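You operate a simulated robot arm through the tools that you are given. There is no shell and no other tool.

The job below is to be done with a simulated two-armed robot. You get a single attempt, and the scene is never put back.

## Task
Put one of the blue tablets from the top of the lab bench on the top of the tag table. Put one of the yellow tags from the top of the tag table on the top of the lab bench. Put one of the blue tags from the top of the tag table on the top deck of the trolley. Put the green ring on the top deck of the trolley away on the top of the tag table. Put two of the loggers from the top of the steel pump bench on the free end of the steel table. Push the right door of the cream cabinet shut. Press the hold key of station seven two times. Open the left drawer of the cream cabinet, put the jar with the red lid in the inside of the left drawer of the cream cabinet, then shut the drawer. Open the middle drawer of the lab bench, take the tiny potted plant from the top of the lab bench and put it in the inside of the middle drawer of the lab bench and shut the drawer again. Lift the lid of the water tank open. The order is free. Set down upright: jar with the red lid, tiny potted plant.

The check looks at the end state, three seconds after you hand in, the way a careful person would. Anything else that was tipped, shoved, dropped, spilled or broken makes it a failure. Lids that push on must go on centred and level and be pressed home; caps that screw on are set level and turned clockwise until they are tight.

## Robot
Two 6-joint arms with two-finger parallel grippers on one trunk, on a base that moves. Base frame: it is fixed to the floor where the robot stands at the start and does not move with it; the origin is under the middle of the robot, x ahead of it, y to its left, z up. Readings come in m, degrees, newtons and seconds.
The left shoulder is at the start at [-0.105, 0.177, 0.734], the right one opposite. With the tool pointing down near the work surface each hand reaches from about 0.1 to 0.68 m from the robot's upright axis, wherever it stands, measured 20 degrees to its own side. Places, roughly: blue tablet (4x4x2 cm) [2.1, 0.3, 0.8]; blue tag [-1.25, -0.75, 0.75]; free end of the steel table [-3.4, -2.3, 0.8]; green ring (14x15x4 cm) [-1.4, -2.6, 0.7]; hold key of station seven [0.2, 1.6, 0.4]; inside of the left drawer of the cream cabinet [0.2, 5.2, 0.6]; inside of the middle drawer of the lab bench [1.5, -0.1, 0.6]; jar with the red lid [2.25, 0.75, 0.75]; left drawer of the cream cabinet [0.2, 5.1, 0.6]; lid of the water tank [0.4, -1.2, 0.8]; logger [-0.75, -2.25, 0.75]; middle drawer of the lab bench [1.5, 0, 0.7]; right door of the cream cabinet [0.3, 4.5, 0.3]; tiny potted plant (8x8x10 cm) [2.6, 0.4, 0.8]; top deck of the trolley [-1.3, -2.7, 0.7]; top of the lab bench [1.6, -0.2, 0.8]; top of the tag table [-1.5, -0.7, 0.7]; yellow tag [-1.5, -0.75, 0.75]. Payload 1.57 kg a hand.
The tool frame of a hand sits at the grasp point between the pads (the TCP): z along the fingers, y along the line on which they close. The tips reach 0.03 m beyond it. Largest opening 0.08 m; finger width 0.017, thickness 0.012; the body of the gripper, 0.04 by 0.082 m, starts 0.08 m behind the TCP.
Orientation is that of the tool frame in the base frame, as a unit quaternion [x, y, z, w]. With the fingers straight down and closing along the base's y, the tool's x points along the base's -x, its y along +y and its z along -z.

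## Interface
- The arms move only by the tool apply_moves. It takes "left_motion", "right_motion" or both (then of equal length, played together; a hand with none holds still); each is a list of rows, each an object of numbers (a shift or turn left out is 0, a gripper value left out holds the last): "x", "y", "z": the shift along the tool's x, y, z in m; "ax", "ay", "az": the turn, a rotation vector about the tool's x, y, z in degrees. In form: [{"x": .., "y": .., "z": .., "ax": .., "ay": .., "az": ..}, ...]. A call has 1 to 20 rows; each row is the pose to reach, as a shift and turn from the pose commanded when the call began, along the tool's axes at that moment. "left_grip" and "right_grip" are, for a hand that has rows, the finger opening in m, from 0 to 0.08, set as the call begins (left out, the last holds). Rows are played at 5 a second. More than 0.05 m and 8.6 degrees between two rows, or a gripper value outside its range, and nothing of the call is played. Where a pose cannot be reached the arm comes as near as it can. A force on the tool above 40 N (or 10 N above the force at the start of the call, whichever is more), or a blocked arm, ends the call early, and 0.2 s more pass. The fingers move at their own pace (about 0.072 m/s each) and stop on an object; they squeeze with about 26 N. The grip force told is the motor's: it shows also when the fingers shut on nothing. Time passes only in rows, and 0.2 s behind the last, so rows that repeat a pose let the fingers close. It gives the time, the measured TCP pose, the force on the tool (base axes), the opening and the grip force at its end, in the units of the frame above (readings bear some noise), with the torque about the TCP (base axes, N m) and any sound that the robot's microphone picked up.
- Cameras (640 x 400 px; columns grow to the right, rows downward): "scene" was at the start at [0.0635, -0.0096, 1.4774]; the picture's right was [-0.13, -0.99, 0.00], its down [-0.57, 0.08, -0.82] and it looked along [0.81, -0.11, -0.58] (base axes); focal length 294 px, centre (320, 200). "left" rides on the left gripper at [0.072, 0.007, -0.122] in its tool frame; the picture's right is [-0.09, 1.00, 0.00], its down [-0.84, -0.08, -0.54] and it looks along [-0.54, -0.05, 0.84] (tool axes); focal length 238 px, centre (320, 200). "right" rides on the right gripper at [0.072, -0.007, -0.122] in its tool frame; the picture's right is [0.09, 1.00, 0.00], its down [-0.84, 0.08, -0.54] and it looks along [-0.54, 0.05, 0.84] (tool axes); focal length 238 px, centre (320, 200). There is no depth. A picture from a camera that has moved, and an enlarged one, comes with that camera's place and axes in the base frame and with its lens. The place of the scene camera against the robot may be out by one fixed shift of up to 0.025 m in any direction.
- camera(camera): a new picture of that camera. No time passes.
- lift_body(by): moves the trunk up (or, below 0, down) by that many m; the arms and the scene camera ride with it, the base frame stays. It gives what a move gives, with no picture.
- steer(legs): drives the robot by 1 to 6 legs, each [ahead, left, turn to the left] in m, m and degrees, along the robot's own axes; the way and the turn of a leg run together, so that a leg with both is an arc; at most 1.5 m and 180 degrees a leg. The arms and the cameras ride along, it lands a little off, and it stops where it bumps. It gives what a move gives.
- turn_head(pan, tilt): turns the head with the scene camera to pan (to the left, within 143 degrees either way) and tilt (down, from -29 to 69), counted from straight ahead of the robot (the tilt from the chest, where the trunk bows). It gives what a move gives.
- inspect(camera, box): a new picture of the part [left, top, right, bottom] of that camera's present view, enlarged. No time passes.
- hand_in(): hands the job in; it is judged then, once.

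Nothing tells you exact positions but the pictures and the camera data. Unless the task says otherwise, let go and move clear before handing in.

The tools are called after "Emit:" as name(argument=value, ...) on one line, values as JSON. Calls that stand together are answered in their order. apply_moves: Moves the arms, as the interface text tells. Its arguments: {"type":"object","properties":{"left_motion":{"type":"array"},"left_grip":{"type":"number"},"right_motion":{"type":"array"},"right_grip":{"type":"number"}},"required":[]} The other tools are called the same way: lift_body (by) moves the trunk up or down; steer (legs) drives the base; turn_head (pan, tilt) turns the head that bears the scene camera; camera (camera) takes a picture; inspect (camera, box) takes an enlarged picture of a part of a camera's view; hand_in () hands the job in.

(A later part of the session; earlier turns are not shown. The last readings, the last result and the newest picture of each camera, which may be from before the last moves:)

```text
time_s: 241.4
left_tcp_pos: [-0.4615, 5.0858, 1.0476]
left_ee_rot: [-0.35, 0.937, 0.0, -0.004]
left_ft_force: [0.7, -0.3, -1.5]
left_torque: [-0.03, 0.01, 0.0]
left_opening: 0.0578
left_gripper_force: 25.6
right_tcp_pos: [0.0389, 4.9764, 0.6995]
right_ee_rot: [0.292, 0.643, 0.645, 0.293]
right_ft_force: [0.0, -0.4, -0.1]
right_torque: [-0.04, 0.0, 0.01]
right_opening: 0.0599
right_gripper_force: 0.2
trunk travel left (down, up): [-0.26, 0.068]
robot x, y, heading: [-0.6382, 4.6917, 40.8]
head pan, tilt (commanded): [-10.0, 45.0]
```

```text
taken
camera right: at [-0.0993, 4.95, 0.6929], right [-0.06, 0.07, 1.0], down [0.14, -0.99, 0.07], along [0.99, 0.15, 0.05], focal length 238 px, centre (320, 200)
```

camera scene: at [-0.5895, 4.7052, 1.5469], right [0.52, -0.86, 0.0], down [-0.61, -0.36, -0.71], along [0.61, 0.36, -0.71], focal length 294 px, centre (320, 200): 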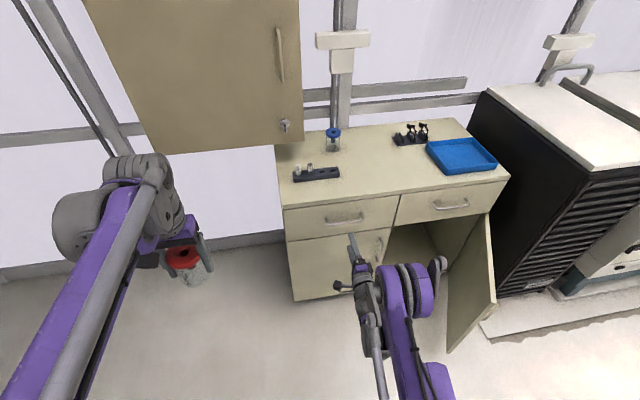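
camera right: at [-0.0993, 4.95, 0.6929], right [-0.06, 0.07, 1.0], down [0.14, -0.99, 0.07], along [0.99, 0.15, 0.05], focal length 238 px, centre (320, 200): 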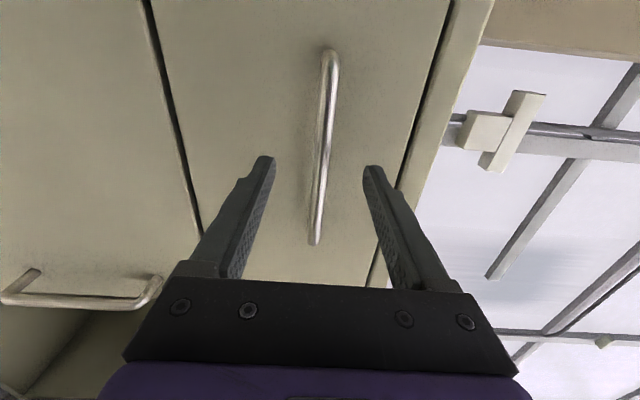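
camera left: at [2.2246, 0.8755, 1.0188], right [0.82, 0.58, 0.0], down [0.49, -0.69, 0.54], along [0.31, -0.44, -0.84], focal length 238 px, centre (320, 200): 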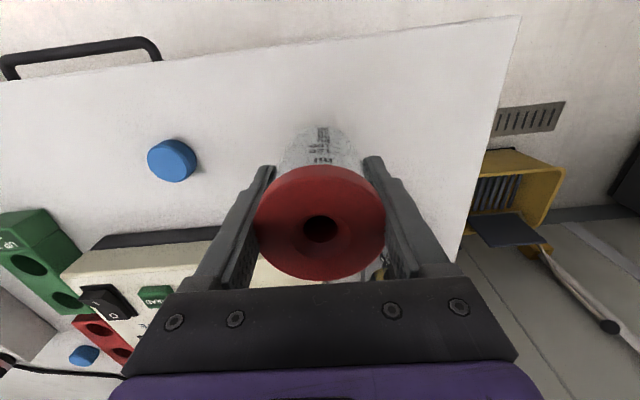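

The bar is about 2.5 cm ahead of the TCP. I'll advance 1.7 cm and close.

Emit:
apply_moves(right_motion=[{"z": 0.01}, {"z": 0.017}, {"z": 0.017}])

Emit:
apply_moves(right_motion=[{"z": 0}, {"z": 0}, {"z": 0}, {"z": 0}], right_grip=0.0)

Emit:
camera(camera="right")

```text
time_s: 242.2
left_tcp_pos: [-0.4612, 5.0857, 1.0479]
left_ee_rot: [-0.349, 0.937, 0.001, -0.004]
left_ft_force: [-0.9, -0.3, -0.5]
left_torque: [-0.01, -0.01, -0.01]
left_opening: 0.0576
left_gripper_force: 26.0
right_tcp_pos: [0.0507, 4.987, 0.6989]
right_ee_rot: [0.293, 0.643, 0.645, 0.291]
right_ft_force: [1.5, 0.4, -1.2]
right_torque: [0.03, -0.01, -0.02]
right_opening: 0.0599
right_gripper_force: 0.1
trunk travel left (down, up): [-0.26, 0.068]
robot x, y, heading: [-0.6393, 4.6912, 41.3]
head pan, tilt (commanded): [-10.0, 45.0]
```

```text
time_s: 243.2
left_tcp_pos: [-0.4623, 5.0851, 1.0482]
left_ee_rot: [-0.349, 0.937, -0.001, -0.003]
left_ft_force: [0.4, 0.3, -1.2]
left_torque: [-0.02, -0.01, -0.02]
left_opening: 0.058
left_gripper_force: 26.3
right_tcp_pos: [0.0512, 4.9871, 0.6992]
right_ee_rot: [0.291, 0.642, 0.647, 0.292]
right_ft_force: [5.2, -0.8, 19.8]
right_torque: [0.17, -0.26, 0.4]
right_opening: 0.0118
right_gripper_force: 28.8
trunk travel left (down, up): [-0.26, 0.068]
robot x, y, heading: [-0.643, 4.6884, 40.9]
head pan, tilt (commanded): [-10.0, 45.0]
```

```text
taken
camera right: at [-0.0877, 4.9605, 0.6928], right [-0.06, 0.06, 1.0], down [0.14, -0.99, 0.07], along [0.99, 0.15, 0.05], focal length 238 px, centre (320, 200)
```

right: 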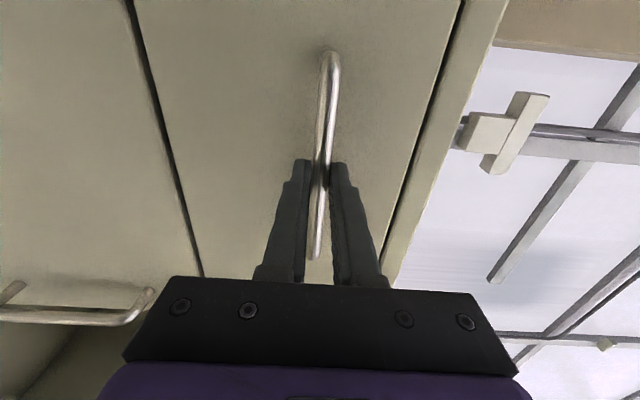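

I've got the handle. I'll relieve the vertical strain and pull the drawer open by backing up 25 cm.

Emit:
apply_moves(right_motion=[{"y": 0.002}, {"y": 0.002, "z": -0.01}])

Emit:
steer(legs=[[-0.24, 0, 0]])

Emit:
camera(camera="scene")

```text
time_s: 243.8
left_tcp_pos: [-0.4628, 5.0849, 1.0473]
left_ee_rot: [-0.349, 0.937, 0.0, -0.003]
left_ft_force: [0.1, -0.4, -1.2]
left_torque: [0.01, -0.01, 0.03]
left_opening: 0.0577
left_gripper_force: 26.1
right_tcp_pos: [0.0429, 4.9803, 0.6998]
right_ee_rot: [0.292, 0.642, 0.646, 0.293]
right_ft_force: [5.2, -4.6, 19.6]
right_torque: [0.19, -0.29, 0.16]
right_opening: 0.0116
right_gripper_force: 29.7
trunk travel left (down, up): [-0.26, 0.068]
robot x, y, heading: [-0.6393, 4.6842, 41.0]
head pan, tilt (commanded): [-10.0, 45.0]
```

```text
time_s: 245.7
left_tcp_pos: [-0.6461, 4.9229, 1.0487]
left_ee_rot: [-0.347, 0.938, 0.0, -0.003]
left_ft_force: [0.2, 0.1, -1.3]
left_torque: [0.0, -0.01, -0.02]
left_opening: 0.0577
left_gripper_force: 26.0
right_tcp_pos: [-0.1416, 4.8179, 0.7003]
right_ee_rot: [0.294, 0.641, 0.645, 0.294]
right_ft_force: [3.9, -1.3, 14.9]
right_torque: [0.11, -0.18, 0.32]
right_opening: 0.012
right_gripper_force: 28.8
trunk travel left (down, up): [-0.26, 0.068]
robot x, y, heading: [-0.8242, 4.5243, 40.6]
head pan, tilt (commanded): [-10.0, 45.0]
```

```text
taken
camera scene: at [-0.7762, 4.5433, 1.547], right [0.51, -0.86, 0.0], down [-0.61, -0.36, -0.71], along [0.61, 0.36, -0.71], focal length 294 px, centre (320, 200)
```

scene: 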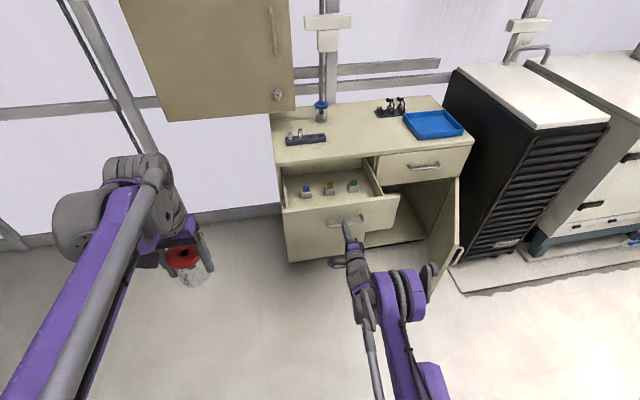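

The drawer is open, with three small boxed items inside. I'll zoom in to find free room for the jar.

Emit:
inspect(camera="scene", box=[260, 130, 420, 230])

Emit:
apply_moves(right_motion=[{"z": 0}, {"z": 0}, {"z": 0}], right_grip=0.06)

Emit:
steer(legs=[[-0.14, 0, 0]])

Emit:
apply_moves(right_motion=[{"y": 0.04}, {"y": 0.08}, {"y": 0.12}, {"y": 0.16}, {"y": 0.2}, {"y": 0.24, "x": -0.03}, {"y": 0.28, "x": -0.06}, {"y": 0.32, "x": -0.08}])

Emit:
camera(camera="scene")

```text
4.00 times, centred on (340, 180) of scene
camera zoom: at [-0.7762, 4.5433, 1.547], right [0.51, -0.86, 0.0], down [-0.61, -0.36, -0.71], along [0.61, 0.36, -0.71], focal length 1178 px, centre (240, 280)
```

zoom: 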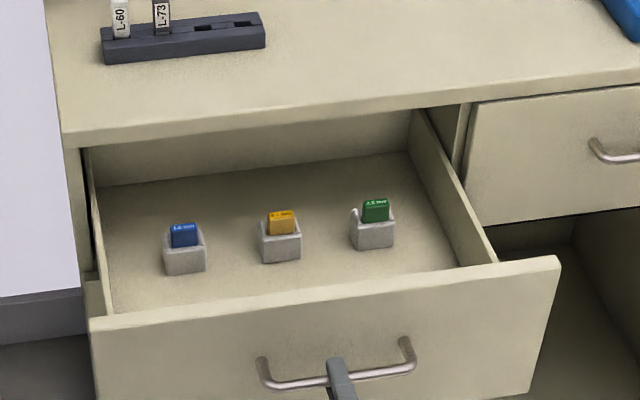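

```text
time_s: 246.4
left_tcp_pos: [-0.6446, 4.9247, 1.048]
left_ee_rot: [-0.348, 0.938, 0.0, -0.004]
left_ft_force: [0.8, 0.2, -0.3]
left_torque: [0.02, 0.01, -0.01]
left_opening: 0.0576
left_gripper_force: 26.3
right_tcp_pos: [-0.141, 4.8195, 0.6989]
right_ee_rot: [0.293, 0.642, 0.645, 0.294]
right_ft_force: [-0.3, -0.4, -0.6]
right_torque: [0.01, -0.02, -0.05]
right_opening: 0.0603
right_gripper_force: 0.0
trunk travel left (down, up): [-0.26, 0.068]
robot x, y, heading: [-0.8279, 4.527, 40.8]
head pan, tilt (commanded): [-10.0, 45.0]
```

```text
time_s: 247.8
left_tcp_pos: [-0.7505, 4.8358, 1.0479]
left_ee_rot: [-0.35, 0.937, -0.001, -0.003]
left_ft_force: [0.3, 0.4, 0.1]
left_torque: [0.0, -0.02, 0.0]
left_opening: 0.0576
left_gripper_force: 26.1
right_tcp_pos: [-0.2467, 4.7335, 0.6994]
right_ee_rot: [0.292, 0.643, 0.645, 0.291]
right_ft_force: [-0.2, -0.3, 1.1]
right_torque: [-0.01, 0.07, -0.02]
right_opening: 0.0602
right_gripper_force: 0.0
trunk travel left (down, up): [-0.26, 0.068]
robot x, y, heading: [-0.9325, 4.4372, 41.0]
head pan, tilt (commanded): [-10.0, 45.0]
```

```text
time_s: 249.6
left_tcp_pos: [-0.751, 4.8365, 1.0476]
left_ee_rot: [-0.35, 0.937, 0.0, -0.005]
left_ft_force: [-0.5, 0.0, 0.1]
left_torque: [-0.01, 0.02, 0.03]
left_opening: 0.058
left_gripper_force: 26.0
right_tcp_pos: [-0.1975, 4.6735, 1.0202]
right_ee_rot: [0.291, 0.643, 0.646, 0.292]
right_ft_force: [0.4, 0.8, 0.8]
right_torque: [0.01, 0.02, 0.0]
right_opening: 0.0601
right_gripper_force: 0.0
trunk travel left (down, up): [-0.26, 0.068]
robot x, y, heading: [-0.9309, 4.4357, 40.9]
head pan, tilt (commanded): [-10.0, 45.0]
```

```text
taken
camera scene: at [-0.8784, 4.4552, 1.5469], right [0.52, -0.86, 0.0], down [-0.61, -0.37, -0.71], along [0.61, 0.37, -0.71], focal length 294 px, centre (320, 200)
```

scene: 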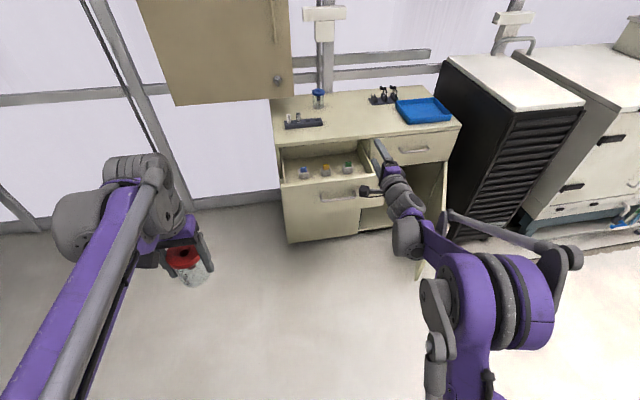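

There's a free strip about 17 cm deep between the little boxes and the drawer front. I'll reposition so the left hand is over it.

Emit:
steer(legs=[[0.0, -0.3, 0.3], [0.43, 0, 0]])

Emit:
turn_head(pan=10, tilt=55)

Emit:
camera(camera="scene")

Emit:
camera(camera="left")

```text
time_s: 254.9
left_tcp_pos: [-0.2368, 4.9032, 1.0466]
left_ee_rot: [-0.353, 0.936, -0.001, -0.004]
left_ft_force: [-0.1, -0.8, -0.4]
left_torque: [0.03, -0.01, -0.03]
left_opening: 0.0576
left_gripper_force: 26.1
right_tcp_pos: [0.3181, 4.7417, 1.0197]
right_ee_rot: [0.29, 0.643, 0.647, 0.291]
right_ft_force: [-0.4, 0.0, 0.0]
right_torque: [0.0, -0.01, 0.01]
right_opening: 0.0602
right_gripper_force: 0.0
trunk travel left (down, up): [-0.26, 0.068]
robot x, y, heading: [-0.4173, 4.503, 41.7]
head pan, tilt (commanded): [-10.0, 45.0]
```

```text
time_s: 255.8
left_tcp_pos: [-0.2378, 4.903, 1.0482]
left_ee_rot: [-0.353, 0.936, -0.001, -0.004]
left_ft_force: [0.4, 0.2, 0.0]
left_torque: [0.01, 0.02, 0.0]
left_opening: 0.0576
left_gripper_force: 26.2
right_tcp_pos: [0.3176, 4.7409, 1.0195]
right_ee_rot: [0.29, 0.643, 0.646, 0.29]
right_ft_force: [-0.5, 0.1, -0.8]
right_torque: [-0.01, 0.01, -0.01]
right_opening: 0.0601
right_gripper_force: 0.1
trunk travel left (down, up): [-0.26, 0.068]
robot x, y, heading: [-0.4158, 4.4997, 41.4]
head pan, tilt (commanded): [10.0, 55.0]
```

```text
taken
camera scene: at [-0.3874, 4.5349, 1.5335], right [0.78, -0.62, 0.0], down [-0.51, -0.64, -0.57], along [0.36, 0.45, -0.82], focal length 294 px, centre (320, 200)
```

scene: 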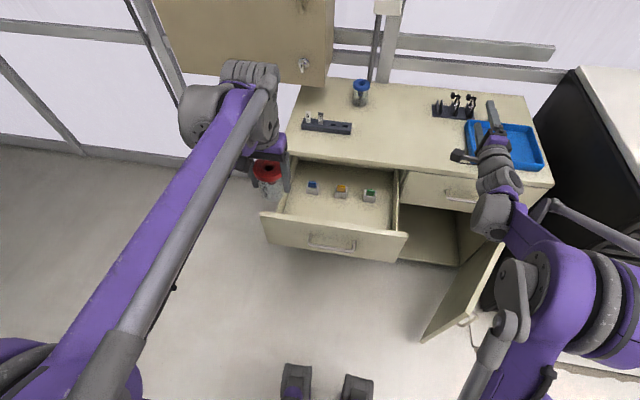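

```text
taken
camera left: at [-0.2964, 4.8604, 1.1694], right [-0.59, 0.81, 0.0], down [0.68, 0.5, 0.54], along [0.43, 0.32, -0.84], focal length 238 px, centre (320, 200)
```

left: 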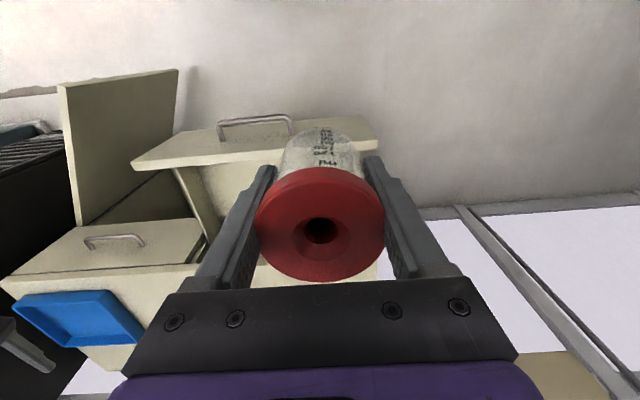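

I'll lower the jar to just above the drawer-front height, move it over the free strip, then lower it in.

Emit:
apply_moves(left_motion=[{"z": 0.04}, {"z": 0.08}, {"z": 0.12}, {"z": 0.145}, {"z": 0.145, "x": -0.03, "y": -0.02}, {"z": 0.145, "x": -0.07, "y": -0.04}, {"z": 0.145, "x": -0.11, "y": -0.06}, {"z": 0.145, "x": -0.15, "y": -0.0835}, {"z": 0.145, "x": -0.193, "y": -0.0835}, {"z": 0.145, "x": -0.193, "y": -0.0835}])

Emit:
camera(camera="scene")

Emit:
camera(camera="left")

```text
time_s: 258.0
left_tcp_pos: [-0.0396, 4.968, 0.8986]
left_ee_rot: [-0.353, 0.936, -0.001, -0.004]
left_ft_force: [-0.1, 0.4, -0.7]
left_torque: [0.0, -0.03, 0.0]
left_opening: 0.0577
left_gripper_force: 25.3
right_tcp_pos: [0.3163, 4.7414, 1.0206]
right_ee_rot: [0.29, 0.644, 0.646, 0.29]
right_ft_force: [0.2, -0.1, 0.0]
right_torque: [0.0, -0.02, 0.01]
right_opening: 0.0602
right_gripper_force: 0.2
trunk travel left (down, up): [-0.26, 0.068]
robot x, y, heading: [-0.4099, 4.5031, 41.6]
head pan, tilt (commanded): [10.0, 55.0]
```

```text
taken
camera scene: at [-0.3879, 4.5342, 1.5335], right [0.78, -0.62, 0.0], down [-0.51, -0.64, -0.57], along [0.36, 0.45, -0.82], focal length 294 px, centre (320, 200)
```

scene: 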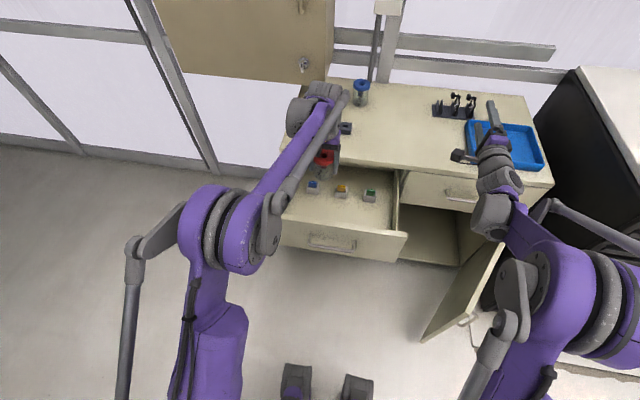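

```text
taken
camera left: at [-0.0984, 4.9258, 1.0203], right [-0.59, 0.81, 0.0], down [0.68, 0.5, 0.54], along [0.43, 0.32, -0.84], focal length 238 px, centre (320, 200)
```

left: 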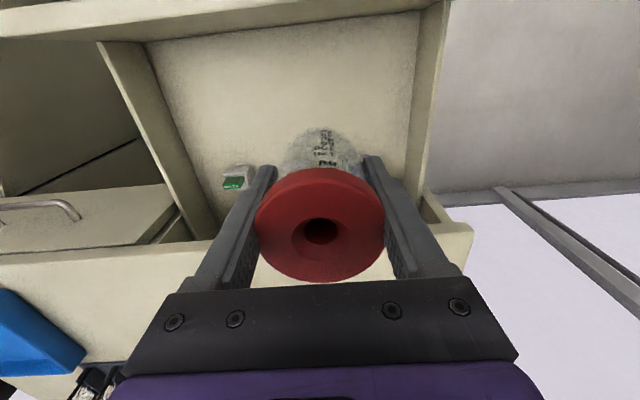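

The jar is over the drawer. I'll nudge it 1.5 cm further in for clearance behind the hand, then lower it stepwise until it touches the floor.

Emit:
apply_moves(left_motion=[{"x": -0.015, "z": 0.03}, {"x": -0.015, "z": 0.07}, {"x": -0.015, "z": 0.11}, {"x": -0.015, "z": 0.15}, {"x": -0.015, "z": 0.18}, {"x": -0.015, "z": 0.2}, {"x": -0.015, "z": 0.2}])

Emit:
camera(camera="left")

Emit:
inspect(camera="scene", box=[240, 90, 440, 270])

```text
time_s: 259.6
left_tcp_pos: [-0.0288, 4.9762, 0.701]
left_ee_rot: [-0.352, 0.936, -0.001, -0.003]
left_ft_force: [-0.6, 0.4, -1.1]
left_torque: [0.01, 0.0, -0.01]
left_opening: 0.0577
left_gripper_force: 26.1
right_tcp_pos: [0.317, 4.7419, 1.0198]
right_ee_rot: [0.29, 0.644, 0.646, 0.29]
right_ft_force: [0.1, 0.5, -0.2]
right_torque: [0.0, -0.02, 0.02]
right_opening: 0.0599
right_gripper_force: 0.1
trunk travel left (down, up): [-0.26, 0.068]
robot x, y, heading: [-0.416, 4.5047, 41.5]
head pan, tilt (commanded): [10.0, 55.0]
```

```text
taken
camera left: at [-0.086, 4.9336, 0.8216], right [-0.59, 0.81, 0.0], down [0.68, 0.5, 0.54], along [0.43, 0.32, -0.84], focal length 238 px, centre (320, 200)
```

left: 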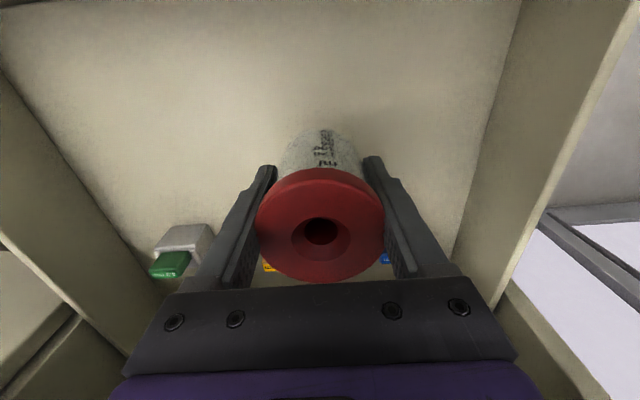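

```text
2.22 times, centred on (340, 180) of scene
camera zoom: at [-0.3874, 4.5348, 1.5335], right [0.78, -0.62, 0.0], down [-0.51, -0.64, -0.57], along [0.36, 0.45, -0.82], focal length 654 px, centre (276, 244)
```

zoom: 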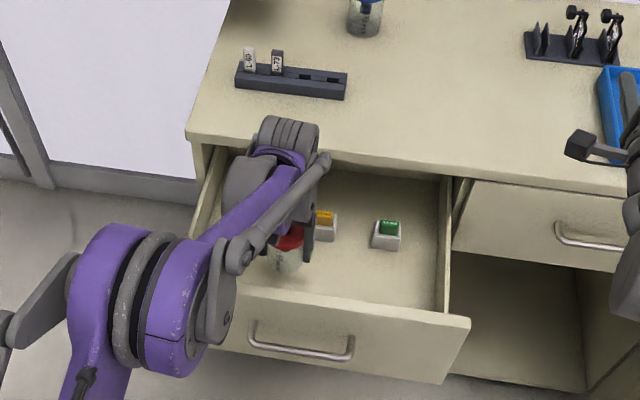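

All clear around it. Lowering further in small steps.

Emit:
apply_moves(left_motion=[{"z": 0.006}, {"z": 0.012}, {"z": 0.018}, {"z": 0.018}])

Emit:
apply_moves(left_motion=[{"z": 0.004}, {"z": 0.008}, {"z": 0.012}, {"z": 0.012}])

```text
time_s: 260.6
left_tcp_pos: [-0.0293, 4.976, 0.6827]
left_ee_rot: [-0.353, 0.935, 0.0, -0.004]
left_ft_force: [-0.5, 0.6, -0.2]
left_torque: [0.03, -0.02, 0.02]
left_opening: 0.0576
left_gripper_force: 26.4
right_tcp_pos: [0.3164, 4.7398, 1.0191]
right_ee_rot: [0.29, 0.644, 0.646, 0.289]
right_ft_force: [-0.2, 0.7, -1.5]
right_torque: [0.02, 0.01, 0.02]
right_opening: 0.06
right_gripper_force: 0.1
trunk travel left (down, up): [-0.26, 0.068]
robot x, y, heading: [-0.4147, 4.5087, 41.1]
head pan, tilt (commanded): [10.0, 55.0]
```

```text
time_s: 261.6
left_tcp_pos: [-0.0297, 4.977, 0.6696]
left_ee_rot: [-0.353, 0.936, 0.0, -0.004]
left_ft_force: [0.6, 0.6, -1.1]
left_torque: [-0.02, 0.0, -0.02]
left_opening: 0.0575
left_gripper_force: 26.2
right_tcp_pos: [0.3159, 4.7416, 1.0188]
right_ee_rot: [0.289, 0.644, 0.646, 0.29]
right_ft_force: [-0.1, -0.6, -0.4]
right_torque: [-0.01, -0.01, 0.03]
right_opening: 0.06
right_gripper_force: 0.1
trunk travel left (down, up): [-0.26, 0.068]
robot x, y, heading: [-0.4137, 4.4994, 41.5]
head pan, tilt (commanded): [10.0, 55.0]
```

Emit:
apply_moves(left_motion=[{"z": 0.004}, {"z": 0.008}, {"z": 0.008}])

Emit:
apply_moves(left_motion=[{"z": 0.004}, {"z": 0.008}, {"z": 0.008}])

Emit:
camera(camera="left")

```text
time_s: 262.4
left_tcp_pos: [-0.0287, 4.976, 0.6622]
left_ee_rot: [-0.352, 0.936, 0.0, -0.004]
left_ft_force: [0.2, -0.3, -1.6]
left_torque: [-0.01, -0.02, -0.01]
left_opening: 0.0575
left_gripper_force: 26.0
right_tcp_pos: [0.3167, 4.7419, 1.0208]
right_ee_rot: [0.291, 0.644, 0.646, 0.289]
right_ft_force: [0.3, -0.2, -0.8]
right_torque: [-0.03, 0.01, -0.03]
right_opening: 0.0601
right_gripper_force: 0.1
trunk travel left (down, up): [-0.26, 0.068]
robot x, y, heading: [-0.4154, 4.5031, 41.5]
head pan, tilt (commanded): [10.0, 55.0]
```

```text
time_s: 263.2
left_tcp_pos: [-0.0279, 4.9759, 0.6531]
left_ee_rot: [-0.353, 0.936, 0.0, -0.004]
left_ft_force: [0.2, 0.0, -0.1]
left_torque: [-0.02, 0.03, -0.02]
left_opening: 0.0578
left_gripper_force: 26.0
right_tcp_pos: [0.3167, 4.7415, 1.0193]
right_ee_rot: [0.29, 0.643, 0.647, 0.29]
right_ft_force: [-0.2, 0.2, -0.2]
right_torque: [0.01, -0.03, 0.0]
right_opening: 0.06
right_gripper_force: 0.1
trunk travel left (down, up): [-0.26, 0.068]
robot x, y, heading: [-0.4139, 4.5059, 41.3]
head pan, tilt (commanded): [10.0, 55.0]
```

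```text
taken
camera left: at [-0.0875, 4.9334, 0.7759], right [-0.59, 0.81, 0.0], down [0.68, 0.5, 0.54], along [0.43, 0.32, -0.84], focal length 238 px, centre (320, 200)
```

left: 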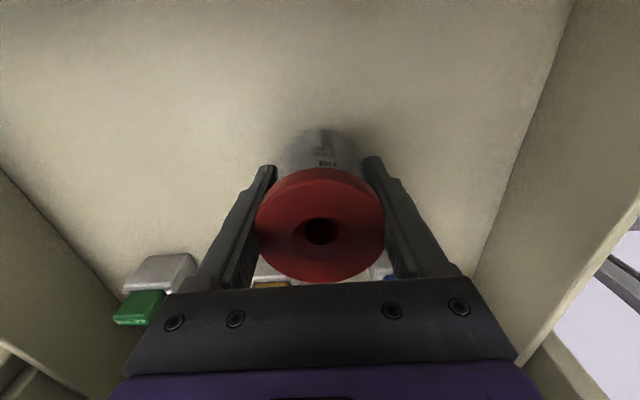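

Shadow shows it is nearly touching; continue with finer steps.

Emit:
apply_moves(left_motion=[{"z": 0.003}, {"z": 0.006}, {"z": 0.006}])

Emit:
apply_moves(left_motion=[{"z": 0.003}, {"z": 0.005}, {"z": 0.005}])

```text
time_s: 264.0
left_tcp_pos: [-0.0294, 4.9738, 0.6491]
left_ee_rot: [-0.354, 0.935, 0.0, -0.003]
left_ft_force: [0.8, 1.5, 22.2]
left_torque: [-0.04, -0.13, 0.06]
left_opening: 0.0578
left_gripper_force: 26.0
right_tcp_pos: [0.316, 4.7401, 1.0206]
right_ee_rot: [0.289, 0.643, 0.647, 0.29]
right_ft_force: [-0.8, 0.5, 0.4]
right_torque: [-0.01, -0.02, -0.01]
right_opening: 0.0599
right_gripper_force: 0.0
trunk travel left (down, up): [-0.26, 0.068]
robot x, y, heading: [-0.4149, 4.5027, 41.5]
head pan, tilt (commanded): [10.0, 55.0]
```

```text
time_s: 264.8
left_tcp_pos: [-0.0293, 4.975, 0.6433]
left_ee_rot: [-0.353, 0.936, -0.001, -0.002]
left_ft_force: [1.2, -1.6, 20.1]
left_torque: [-0.1, -0.17, -0.02]
left_opening: 0.0578
left_gripper_force: 25.9
right_tcp_pos: [0.3166, 4.7405, 1.0204]
right_ee_rot: [0.289, 0.643, 0.647, 0.29]
right_ft_force: [-0.4, 0.1, -0.2]
right_torque: [0.0, 0.04, 0.04]
right_opening: 0.06
right_gripper_force: 0.0
trunk travel left (down, up): [-0.26, 0.068]
robot x, y, heading: [-0.4163, 4.5047, 41.3]
head pan, tilt (commanded): [10.0, 55.0]
```

The jar is firmly on the drawer floor. I'll ease off, release, and lift straight up.

Emit:
apply_moves(left_motion=[{"z": -0.002}, {"z": -0.003}])

Emit:
apply_moves(left_motion=[{"z": 0}, {"z": 0}, {"z": 0}], left_grip=0.08)

Emit:
apply_moves(left_motion=[{"z": -0.03}, {"z": -0.07}, {"z": -0.11}, {"z": -0.15}, {"z": -0.19}, {"z": -0.23}])

Emit:
camera(camera="left")

Emit:
camera(camera="scene")

```text
time_s: 265.4
left_tcp_pos: [-0.0296, 4.9753, 0.646]
left_ee_rot: [-0.352, 0.936, 0.0, -0.004]
left_ft_force: [-0.8, -0.2, -1.6]
left_torque: [-0.01, -0.04, -0.02]
left_opening: 0.0575
left_gripper_force: 26.0
right_tcp_pos: [0.317, 4.7416, 1.0184]
right_ee_rot: [0.29, 0.644, 0.646, 0.289]
right_ft_force: [1.0, 0.6, -0.6]
right_torque: [-0.05, -0.01, -0.01]
right_opening: 0.06
right_gripper_force: 0.0
trunk travel left (down, up): [-0.26, 0.068]
robot x, y, heading: [-0.4158, 4.5033, 41.3]
head pan, tilt (commanded): [10.0, 55.0]
```

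```text
time_s: 266.2
left_tcp_pos: [-0.0286, 4.9745, 0.646]
left_ee_rot: [-0.353, 0.936, -0.001, -0.003]
left_ft_force: [-0.1, 0.7, -0.1]
left_torque: [-0.03, -0.03, 0.02]
left_opening: 0.0801
left_gripper_force: 0.0
right_tcp_pos: [0.3167, 4.7418, 1.0205]
right_ee_rot: [0.289, 0.644, 0.647, 0.289]
right_ft_force: [-0.5, 0.1, -0.3]
right_torque: [0.01, 0.01, -0.02]
right_opening: 0.0602
right_gripper_force: 0.1
trunk travel left (down, up): [-0.26, 0.068]
robot x, y, heading: [-0.4143, 4.503, 41.2]
head pan, tilt (commanded): [10.0, 55.0]
```

```text
time_s: 267.6
left_tcp_pos: [-0.0278, 4.9755, 0.8791]
left_ee_rot: [-0.353, 0.935, 0.0, -0.004]
left_ft_force: [0.4, 0.9, -0.3]
left_torque: [-0.01, 0.04, -0.01]
left_opening: 0.08
left_gripper_force: 0.0
right_tcp_pos: [0.3168, 4.7411, 1.02]
right_ee_rot: [0.29, 0.644, 0.647, 0.29]
right_ft_force: [0.0, 0.5, -0.6]
right_torque: [0.01, -0.01, 0.0]
right_opening: 0.0601
right_gripper_force: 0.1
trunk travel left (down, up): [-0.26, 0.068]
robot x, y, heading: [-0.4146, 4.5056, 41.5]
head pan, tilt (commanded): [10.0, 55.0]
```

```text
taken
camera left: at [-0.0856, 4.9329, 1.0006], right [-0.59, 0.81, 0.0], down [0.68, 0.5, 0.54], along [0.43, 0.32, -0.84], focal length 238 px, centre (320, 200)
```

left: 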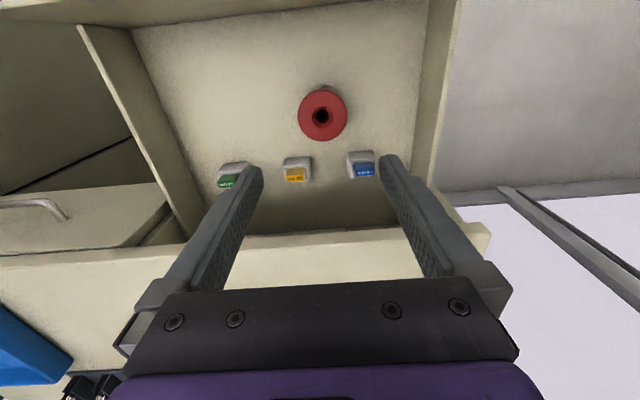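

```text
taken
camera scene: at [-0.3875, 4.5345, 1.5335], right [0.78, -0.62, 0.0], down [-0.51, -0.64, -0.57], along [0.36, 0.45, -0.82], focal length 294 px, centre (320, 200)
```

scene: 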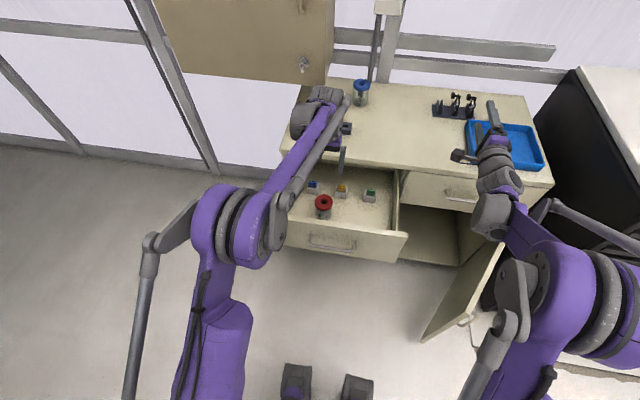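

The jar stands upright in the drawer. I'll move the closed left fingers in front of the handle bar and push the drawer shut.

Emit:
apply_moves(left_motion=[{"x": 0.045, "y": -0.009}, {"x": 0.09, "y": -0.018}, {"x": 0.135, "y": -0.027}, {"x": 0.18, "y": -0.036}, {"x": 0.223, "y": -0.045}], left_grip=0.0)

Emit:
apply_moves(left_motion=[{"z": 0.04}, {"z": 0.08}, {"z": 0.12}, {"z": 0.155}, {"z": 0.175}])

Emit:
camera(camera="left")

```text
time_s: 268.8
left_tcp_pos: [-0.1671, 4.7941, 0.8761]
left_ee_rot: [-0.352, 0.936, 0.0, -0.004]
left_ft_force: [0.6, 0.1, 0.7]
left_torque: [0.02, -0.02, -0.01]
left_opening: 0.0
left_gripper_force: 21.6
right_tcp_pos: [0.3172, 4.7399, 1.0199]
right_ee_rot: [0.291, 0.643, 0.646, 0.291]
right_ft_force: [0.6, -0.1, -0.1]
right_torque: [0.0, 0.01, 0.0]
right_opening: 0.06
right_gripper_force: 0.0
trunk travel left (down, up): [-0.26, 0.068]
robot x, y, heading: [-0.4114, 4.5025, 40.9]
head pan, tilt (commanded): [10.0, 55.0]
```

```text
time_s: 270.0
left_tcp_pos: [-0.1678, 4.796, 0.7032]
left_ee_rot: [-0.353, 0.936, -0.001, -0.003]
left_ft_force: [-0.3, 0.0, -0.5]
left_torque: [0.02, 0.01, 0.02]
left_opening: 0.0004
left_gripper_force: 21.5
right_tcp_pos: [0.3163, 4.7419, 1.0204]
right_ee_rot: [0.29, 0.644, 0.646, 0.29]
right_ft_force: [0.5, 0.3, 0.0]
right_torque: [-0.02, 0.02, -0.02]
right_opening: 0.0598
right_gripper_force: 0.0
trunk travel left (down, up): [-0.26, 0.068]
robot x, y, heading: [-0.4154, 4.5041, 41.6]
head pan, tilt (commanded): [10.0, 55.0]
```

```text
taken
camera left: at [-0.2259, 4.7541, 0.8243], right [-0.59, 0.81, 0.0], down [0.68, 0.5, 0.54], along [0.43, 0.32, -0.84], focal length 238 px, centre (320, 200)
```

left: 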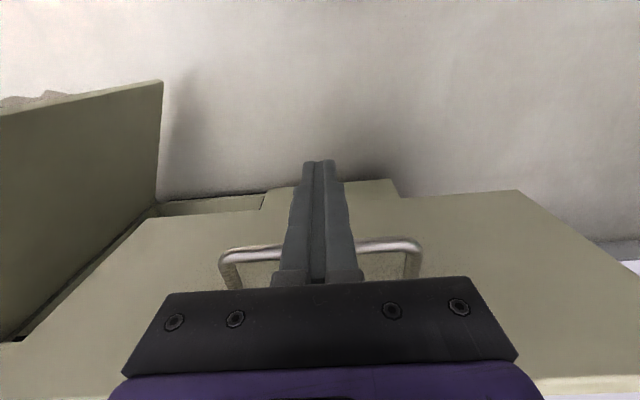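

Pushing the drawer shut slowly.

Emit:
apply_moves(left_motion=[{"x": -0.015}, {"x": -0.03}, {"x": -0.043}, {"x": -0.056}, {"x": -0.07}, {"x": -0.085}, {"x": -0.1}, {"x": -0.115}, {"x": -0.13}, {"x": -0.145}, {"x": -0.16}, {"x": -0.175}, {"x": -0.19}, {"x": -0.205}, {"x": -0.22}, {"x": -0.235}, {"x": -0.25}, {"x": -0.26}, {"x": -0.27}, {"x": -0.276}])

Emit:
apply_moves(left_motion=[{"x": -0.004}, {"x": -0.008}, {"x": -0.012}, {"x": -0.016}])

Emit:
camera(camera="scene")

```text
time_s: 274.2
left_tcp_pos: [0.0413, 4.9782, 0.7023]
left_ee_rot: [-0.352, 0.936, -0.001, -0.003]
left_ft_force: [-1.1, 0.2, -1.2]
left_torque: [0.01, 0.02, 0.01]
left_opening: 0.0001
left_gripper_force: 21.6
right_tcp_pos: [0.3169, 4.7422, 1.0191]
right_ee_rot: [0.29, 0.643, 0.647, 0.29]
right_ft_force: [-0.3, 0.2, 0.2]
right_torque: [-0.01, 0.0, -0.01]
right_opening: 0.06
right_gripper_force: 0.1
trunk travel left (down, up): [-0.26, 0.068]
robot x, y, heading: [-0.4131, 4.503, 41.3]
head pan, tilt (commanded): [10.0, 55.0]
```

```text
time_s: 275.2
left_tcp_pos: [0.0542, 4.9875, 0.7013]
left_ee_rot: [-0.353, 0.936, 0.0, -0.004]
left_ft_force: [-0.5, -0.7, 0.7]
left_torque: [-0.01, -0.04, 0.03]
left_opening: 0.0003
left_gripper_force: 20.8
right_tcp_pos: [0.3177, 4.7422, 1.0208]
right_ee_rot: [0.29, 0.644, 0.646, 0.289]
right_ft_force: [0.5, -0.2, -0.7]
right_torque: [0.01, 0.01, 0.03]
right_opening: 0.06
right_gripper_force: 0.0
trunk travel left (down, up): [-0.26, 0.068]
robot x, y, heading: [-0.4124, 4.5007, 41.6]
head pan, tilt (commanded): [10.0, 55.0]
```

```text
taken
camera scene: at [-0.3872, 4.535, 1.5335], right [0.78, -0.62, 0.0], down [-0.51, -0.64, -0.57], along [0.36, 0.45, -0.82], focal length 294 px, centre (320, 200)
```

scene: 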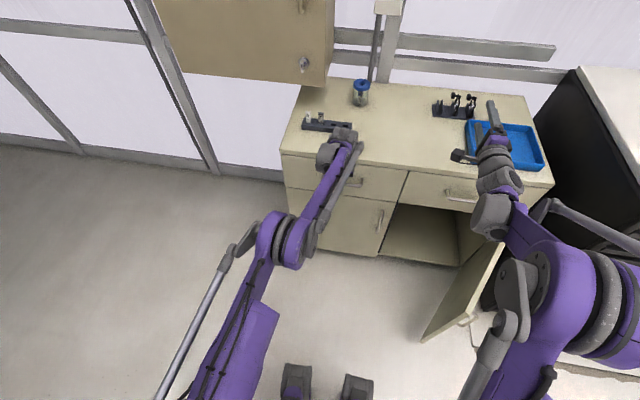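

Emit:
apply_moves(left_motion=[{"x": -0.004}, {"x": -0.008}, {"x": -0.012}, {"x": -0.016}])

Emit:
camera(camera="left")

Emit:
inspect(camera="scene", box=[270, 110, 430, 270])

```text
time_s: 275.7
left_tcp_pos: [0.0544, 4.9878, 0.7014]
left_ee_rot: [-0.352, 0.936, -0.003, -0.011]
left_ft_force: [-15.3, -11.5, 3.3]
left_torque: [0.08, 0.09, 0.01]
left_opening: 0.0
left_gripper_force: 21.2
right_tcp_pos: [0.3148, 4.7406, 1.019]
right_ee_rot: [0.29, 0.643, 0.647, 0.29]
right_ft_force: [-0.2, -0.1, -0.2]
right_torque: [-0.01, 0.0, 0.0]
right_opening: 0.06
right_gripper_force: 0.0
trunk travel left (down, up): [-0.26, 0.068]
robot x, y, heading: [-0.4137, 4.5, 41.2]
head pan, tilt (commanded): [10.0, 55.0]
stopped in row 2 (left hand): the force on the tool passed its limit at 48 N (the readings are from after the stop); the commanded pose is now the measured one
```

```text
taken
camera left: at [-0.0032, 4.947, 0.8243], right [-0.59, 0.81, 0.0], down [0.69, 0.5, 0.52], along [0.42, 0.31, -0.85], focal length 238 px, centre (320, 200)
```

left: 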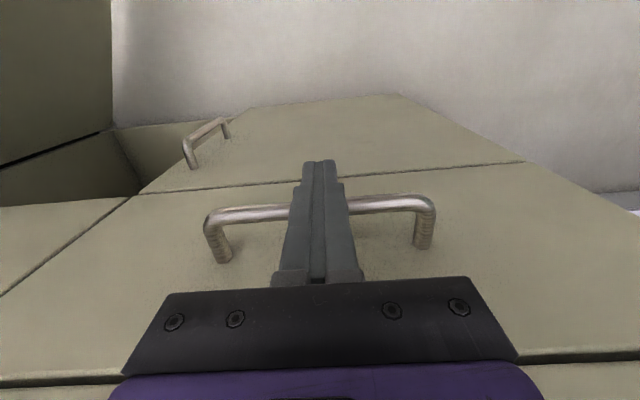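

```text
2.50 times, centred on (350, 190) of scene
camera zoom: at [-0.3889, 4.5337, 1.5337], right [0.78, -0.62, 0.0], down [-0.51, -0.64, -0.57], along [0.36, 0.45, -0.82], focal length 736 px, centre (245, 225)
```

zoom: 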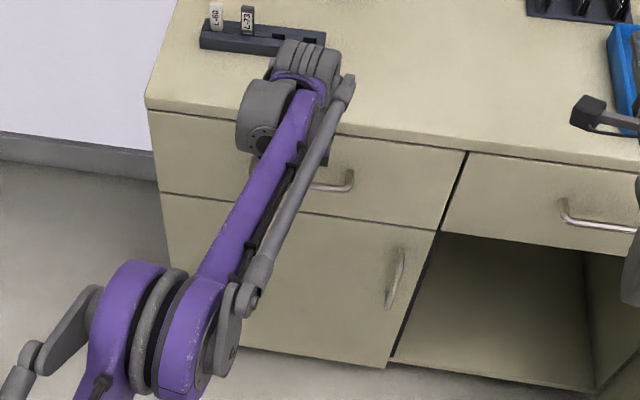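

The drawer is flush and shut. Next is the right door: I'll retract the left hand and bring the right hand back in to point down.

Emit:
apply_moves(left_motion=[{"x": 0.03}, {"x": 0.07}, {"x": 0.11}, {"x": 0.15}, {"x": 0.19}, {"x": 0.22, "z": -0.03}, {"x": 0.24, "z": -0.07}, {"x": 0.25, "z": -0.11}, {"x": 0.25, "z": -0.16}, {"x": 0.25, "z": -0.21}, {"x": 0.25, "z": -0.26}, {"x": 0.25, "z": -0.3}], right_motion=[{"z": -0.02}, {"z": -0.04}, {"z": -0.06}, {"z": -0.08}, {"z": -0.1}, {"z": -0.12}, {"z": -0.14}, {"z": -0.16}, {"z": -0.18}, {"z": -0.19}, {"z": -0.2}, {"z": -0.2}])

Emit:
apply_moves(right_motion=[{"ax": 4.6, "ay": 4.6, "az": -4.6}, {"ax": 9.2, "ay": 9.2, "az": -9.2}, {"ax": 13.8, "ay": 13.8, "az": -13.8}, {"ax": 18.4, "ay": 18.4, "az": -18.4}, {"ax": 23, "ay": 23, "az": -23}, {"ax": 27.7, "ay": 27.7, "az": -27.7}, {"ax": 32.3, "ay": 32.3, "az": -32.3}, {"ax": 37, "ay": 37, "az": -37}, {"ax": 41.6, "ay": 41.6, "az": -41.6}, {"ax": 46.2, "ay": 46.2, "az": -46.2}, {"ax": 50.8, "ay": 50.8, "az": -50.8}, {"ax": 55.4, "ay": 55.4, "az": -55.4}, {"ax": 60, "ay": 60, "az": -60}, {"ax": 64.6, "ay": 64.6, "az": -64.6}, {"ax": 69.28, "ay": 69.28, "az": -69.28}], right_grip=0.0)

Emit:
steer(legs=[[-0.15, 0, 0], [0, -0.33, 0]])

Emit:
turn_head(pan=-15, tilt=50)

Emit:
camera(camera="scene")

```text
time_s: 278.3
left_tcp_pos: [-0.1281, 4.8256, 1.0026]
left_ee_rot: [-0.351, 0.936, -0.002, -0.008]
left_ft_force: [0.7, 0.0, 0.5]
left_torque: [-0.03, 0.01, 0.03]
left_opening: 0.0
left_gripper_force: 22.3
right_tcp_pos: [0.1665, 4.6062, 1.0198]
right_ee_rot: [0.289, 0.643, 0.647, 0.291]
right_ft_force: [0.0, 0.3, 0.0]
right_torque: [0.03, -0.03, 0.02]
right_opening: 0.06
right_gripper_force: 0.1
trunk travel left (down, up): [-0.26, 0.068]
robot x, y, heading: [-0.4138, 4.5032, 41.5]
head pan, tilt (commanded): [10.0, 55.0]
```

```text
time_s: 281.5
left_tcp_pos: [-0.1265, 4.8271, 1.0026]
left_ee_rot: [-0.352, 0.936, -0.003, -0.009]
left_ft_force: [-0.3, 0.0, -0.6]
left_torque: [-0.02, -0.02, 0.0]
left_opening: 0.0
left_gripper_force: 21.2
right_tcp_pos: [0.1655, 4.6094, 1.019]
right_ee_rot: [-0.355, 0.935, 0.0, 0.001]
right_ft_force: [-0.9, 0.3, 0.6]
right_torque: [0.0, 0.0, 0.02]
right_opening: 0.0
right_gripper_force: 21.5
trunk travel left (down, up): [-0.26, 0.068]
robot x, y, heading: [-0.4131, 4.502, 41.5]
head pan, tilt (commanded): [10.0, 55.0]
```

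```text
time_s: 285.9
left_tcp_pos: [-0.0249, 4.4774, 1.0034]
left_ee_rot: [-0.349, 0.937, -0.002, -0.008]
left_ft_force: [-0.3, -0.4, -0.6]
left_torque: [-0.01, 0.0, 0.0]
left_opening: 0.0
left_gripper_force: 20.9
right_tcp_pos: [0.2684, 4.258, 1.0201]
right_ee_rot: [-0.351, 0.936, 0.001, 0.001]
right_ft_force: [0.7, -0.8, 0.0]
right_torque: [0.01, 0.02, 0.0]
right_opening: 0.0002
right_gripper_force: 21.4
trunk travel left (down, up): [-0.26, 0.068]
robot x, y, heading: [-0.3114, 4.1538, 41.0]
head pan, tilt (commanded): [10.0, 55.0]
```

```text
time_s: 286.8
left_tcp_pos: [-0.0254, 4.4777, 1.0032]
left_ee_rot: [-0.349, 0.937, -0.002, -0.008]
left_ft_force: [1.0, 0.5, 0.2]
left_torque: [-0.03, 0.01, -0.04]
left_opening: 0.0
left_gripper_force: 21.7
right_tcp_pos: [0.2676, 4.2582, 1.02]
right_ee_rot: [-0.352, 0.936, 0.001, 0.001]
right_ft_force: [0.4, -0.6, -0.1]
right_torque: [0.02, 0.01, 0.0]
right_opening: 0.0
right_gripper_force: 21.8
trunk travel left (down, up): [-0.26, 0.068]
robot x, y, heading: [-0.3126, 4.1535, 41.2]
head pan, tilt (commanded): [-15.0, 50.0]
```

```text
taken
camera scene: at [-0.2626, 4.165, 1.54], right [0.44, -0.9, 0.0], down [-0.69, -0.34, -0.64], along [0.58, 0.28, -0.77], focal length 294 px, centre (320, 200)
```

scene: 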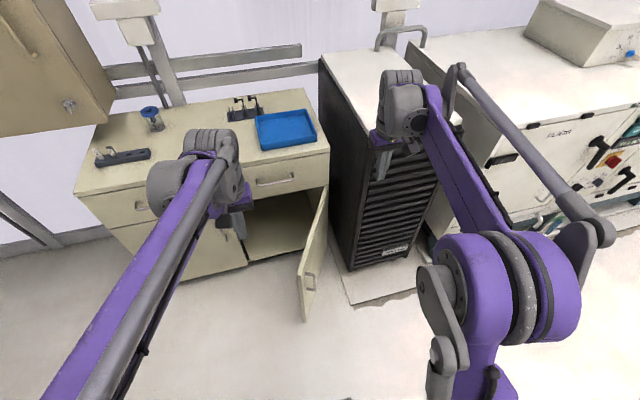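

The door's free edge is at about s 3.04, with its hinge on the right. I'll lower the trunk, pitch the closed right fist forward-down at door height to the right of the door, and then sweep.

Emit:
lift_body(by=-0.25)

Emit:
apply_moves(right_motion=[{"z": 0.03, "ay": -7.5}, {"z": 0.06, "ay": -15}, {"z": 0.1, "ay": -22.5}, {"z": 0.14, "ay": -30}, {"z": 0.18, "ay": -37.5}, {"z": 0.22, "ay": -45}, {"z": 0.26, "ay": -45}, {"z": 0.3, "ay": -45}, {"z": 0.33, "ay": -45, "x": -0.03, "y": 0.02}, {"z": 0.35, "ay": -45, "x": -0.06, "y": 0.04}, {"z": 0.36, "ay": -45, "x": -0.09, "y": 0.06}, {"z": 0.36, "ay": -45, "x": -0.12, "y": 0.074}])

Emit:
camera(camera="scene")

Emit:
camera(camera="right")

```text
time_s: 289.4
left_tcp_pos: [-0.0246, 4.4765, 0.7534]
left_ee_rot: [-0.349, 0.937, -0.003, -0.009]
left_ft_force: [-0.1, -0.4, 0.7]
left_torque: [0.02, 0.0, -0.04]
left_opening: 0.0
left_gripper_force: 21.7
right_tcp_pos: [0.2677, 4.2585, 0.7692]
right_ee_rot: [-0.352, 0.936, 0.001, 0.002]
right_ft_force: [-0.1, -0.1, -1.0]
right_torque: [0.01, 0.0, -0.04]
right_opening: 0.0
right_gripper_force: 21.6
trunk travel left (down, up): [-0.01, 0.318]
robot x, y, heading: [-0.3121, 4.1525, 40.8]
head pan, tilt (commanded): [-15.0, 50.0]
```

```text
time_s: 292.0
left_tcp_pos: [-0.0251, 4.4773, 0.7523]
left_ee_rot: [-0.35, 0.937, -0.003, -0.009]
left_ft_force: [0.3, 0.4, 0.6]
left_torque: [-0.02, 0.0, -0.04]
left_opening: 0.0
left_gripper_force: 21.7
right_tcp_pos: [0.3093, 4.39, 0.4126]
right_ee_rot: [-0.324, 0.864, 0.136, 0.361]
right_ft_force: [-0.5, -0.2, -1.1]
right_torque: [-0.01, 0.0, 0.01]
right_opening: 0.0
right_gripper_force: 21.0
trunk travel left (down, up): [-0.01, 0.318]
robot x, y, heading: [-0.3134, 4.1557, 40.9]
head pan, tilt (commanded): [-15.0, 50.0]
```

```text
taken
camera scene: at [-0.2253, 4.1975, 1.2852], right [0.44, -0.9, 0.0], down [-0.69, -0.34, -0.64], along [0.58, 0.28, -0.77], focal length 294 px, centre (320, 200)
```

scene: 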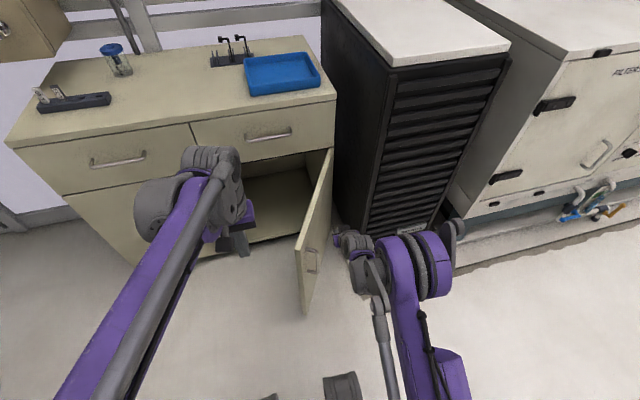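

```text
taken
camera right: at [0.2121, 4.2956, 0.4472], right [-0.7, 0.71, -0.06], down [0.1, 0.19, 0.98], along [0.7, 0.68, -0.21], focal length 238 px, centre (320, 200)
```

right: 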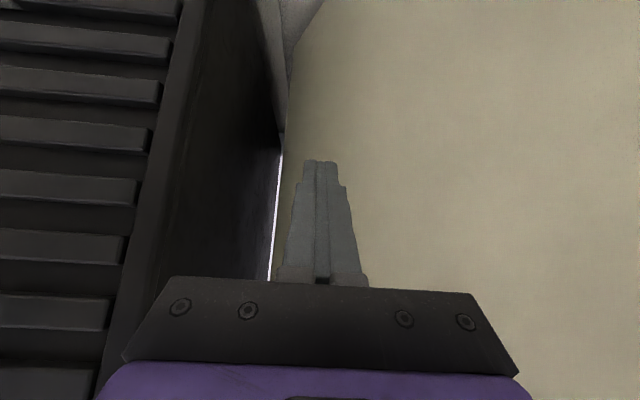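

The fist is right of the door's face. Now I'll strafe left to swing the door, then push forward.

Emit:
steer(legs=[[0, 0.3, 0]])

Emit:
camera(camera="scene")

```text
time_s: 294.9
left_tcp_pos: [-0.2017, 4.6817, 0.7534]
left_ee_rot: [-0.346, 0.938, -0.002, -0.008]
left_ft_force: [-0.1, 0.3, -0.3]
left_torque: [0.01, -0.01, 0.01]
left_opening: 0.0002
left_gripper_force: 21.1
right_tcp_pos: [0.1385, 4.5896, 0.4146]
right_ee_rot: [-0.318, 0.865, 0.13, 0.364]
right_ft_force: [-0.4, -0.2, -0.2]
right_torque: [0.03, -0.01, 0.0]
right_opening: 0.0001
right_gripper_force: 21.2
trunk travel left (down, up): [-0.01, 0.318]
robot x, y, heading: [-0.4944, 4.3616, 40.6]
head pan, tilt (commanded): [-15.0, 50.0]
stopped in leg 1: the force on the tool passed its limit at 53 N (the readings are from after the stop); the commanded pose is now the measured one
```

```text
taken
camera scene: at [-0.4045, 4.4039, 1.2852], right [0.43, -0.9, 0.0], down [-0.69, -0.33, -0.64], along [0.58, 0.28, -0.77], focal length 294 px, centre (320, 200)
```

scene: 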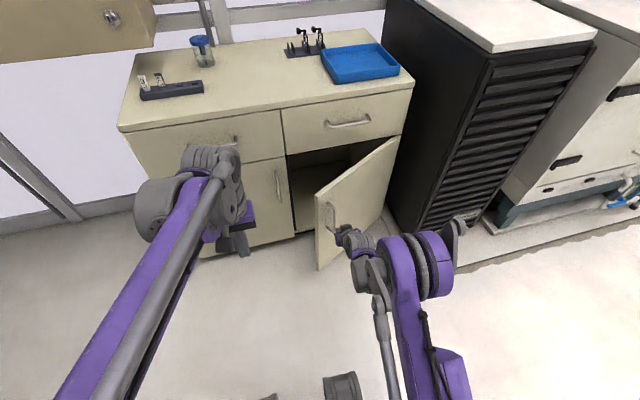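

The door has swung to about 40°. Now I'll drive forward to push it closed.

Emit:
steer(legs=[[0.0, -0.015, 0], [0.16, 0, 0.3]])

Emit:
camera(camera="scene")

```text
time_s: 296.7
left_tcp_pos: [-0.0709, 4.7785, 0.7535]
left_ee_rot: [-0.348, 0.938, -0.002, -0.01]
left_ft_force: [0.0, 0.4, 0.4]
left_torque: [-0.04, -0.03, 0.01]
left_opening: 0.0001
left_gripper_force: 21.3
right_tcp_pos: [0.2701, 4.685, 0.4128]
right_ee_rot: [-0.32, 0.865, 0.132, 0.364]
right_ft_force: [-0.1, -0.1, -0.2]
right_torque: [-0.03, 0.0, -0.02]
right_opening: 0.0
right_gripper_force: 21.4
trunk travel left (down, up): [-0.01, 0.318]
robot x, y, heading: [-0.3657, 4.456, 40.7]
head pan, tilt (commanded): [-15.0, 50.0]
```

```text
taken
camera scene: at [-0.2721, 4.499, 1.2852], right [0.44, -0.9, 0.0], down [-0.69, -0.33, -0.64], along [0.58, 0.28, -0.77], focal length 294 px, centre (320, 200)
```

scene: 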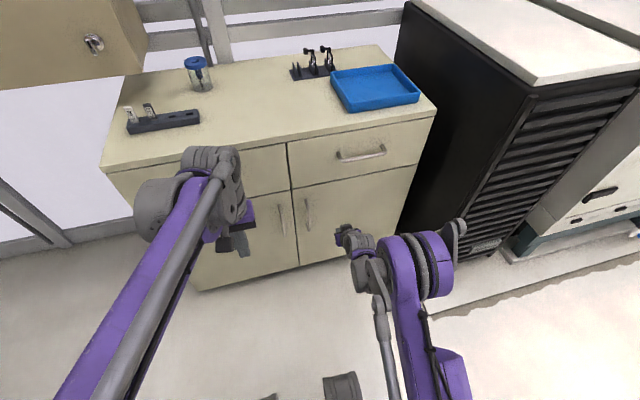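

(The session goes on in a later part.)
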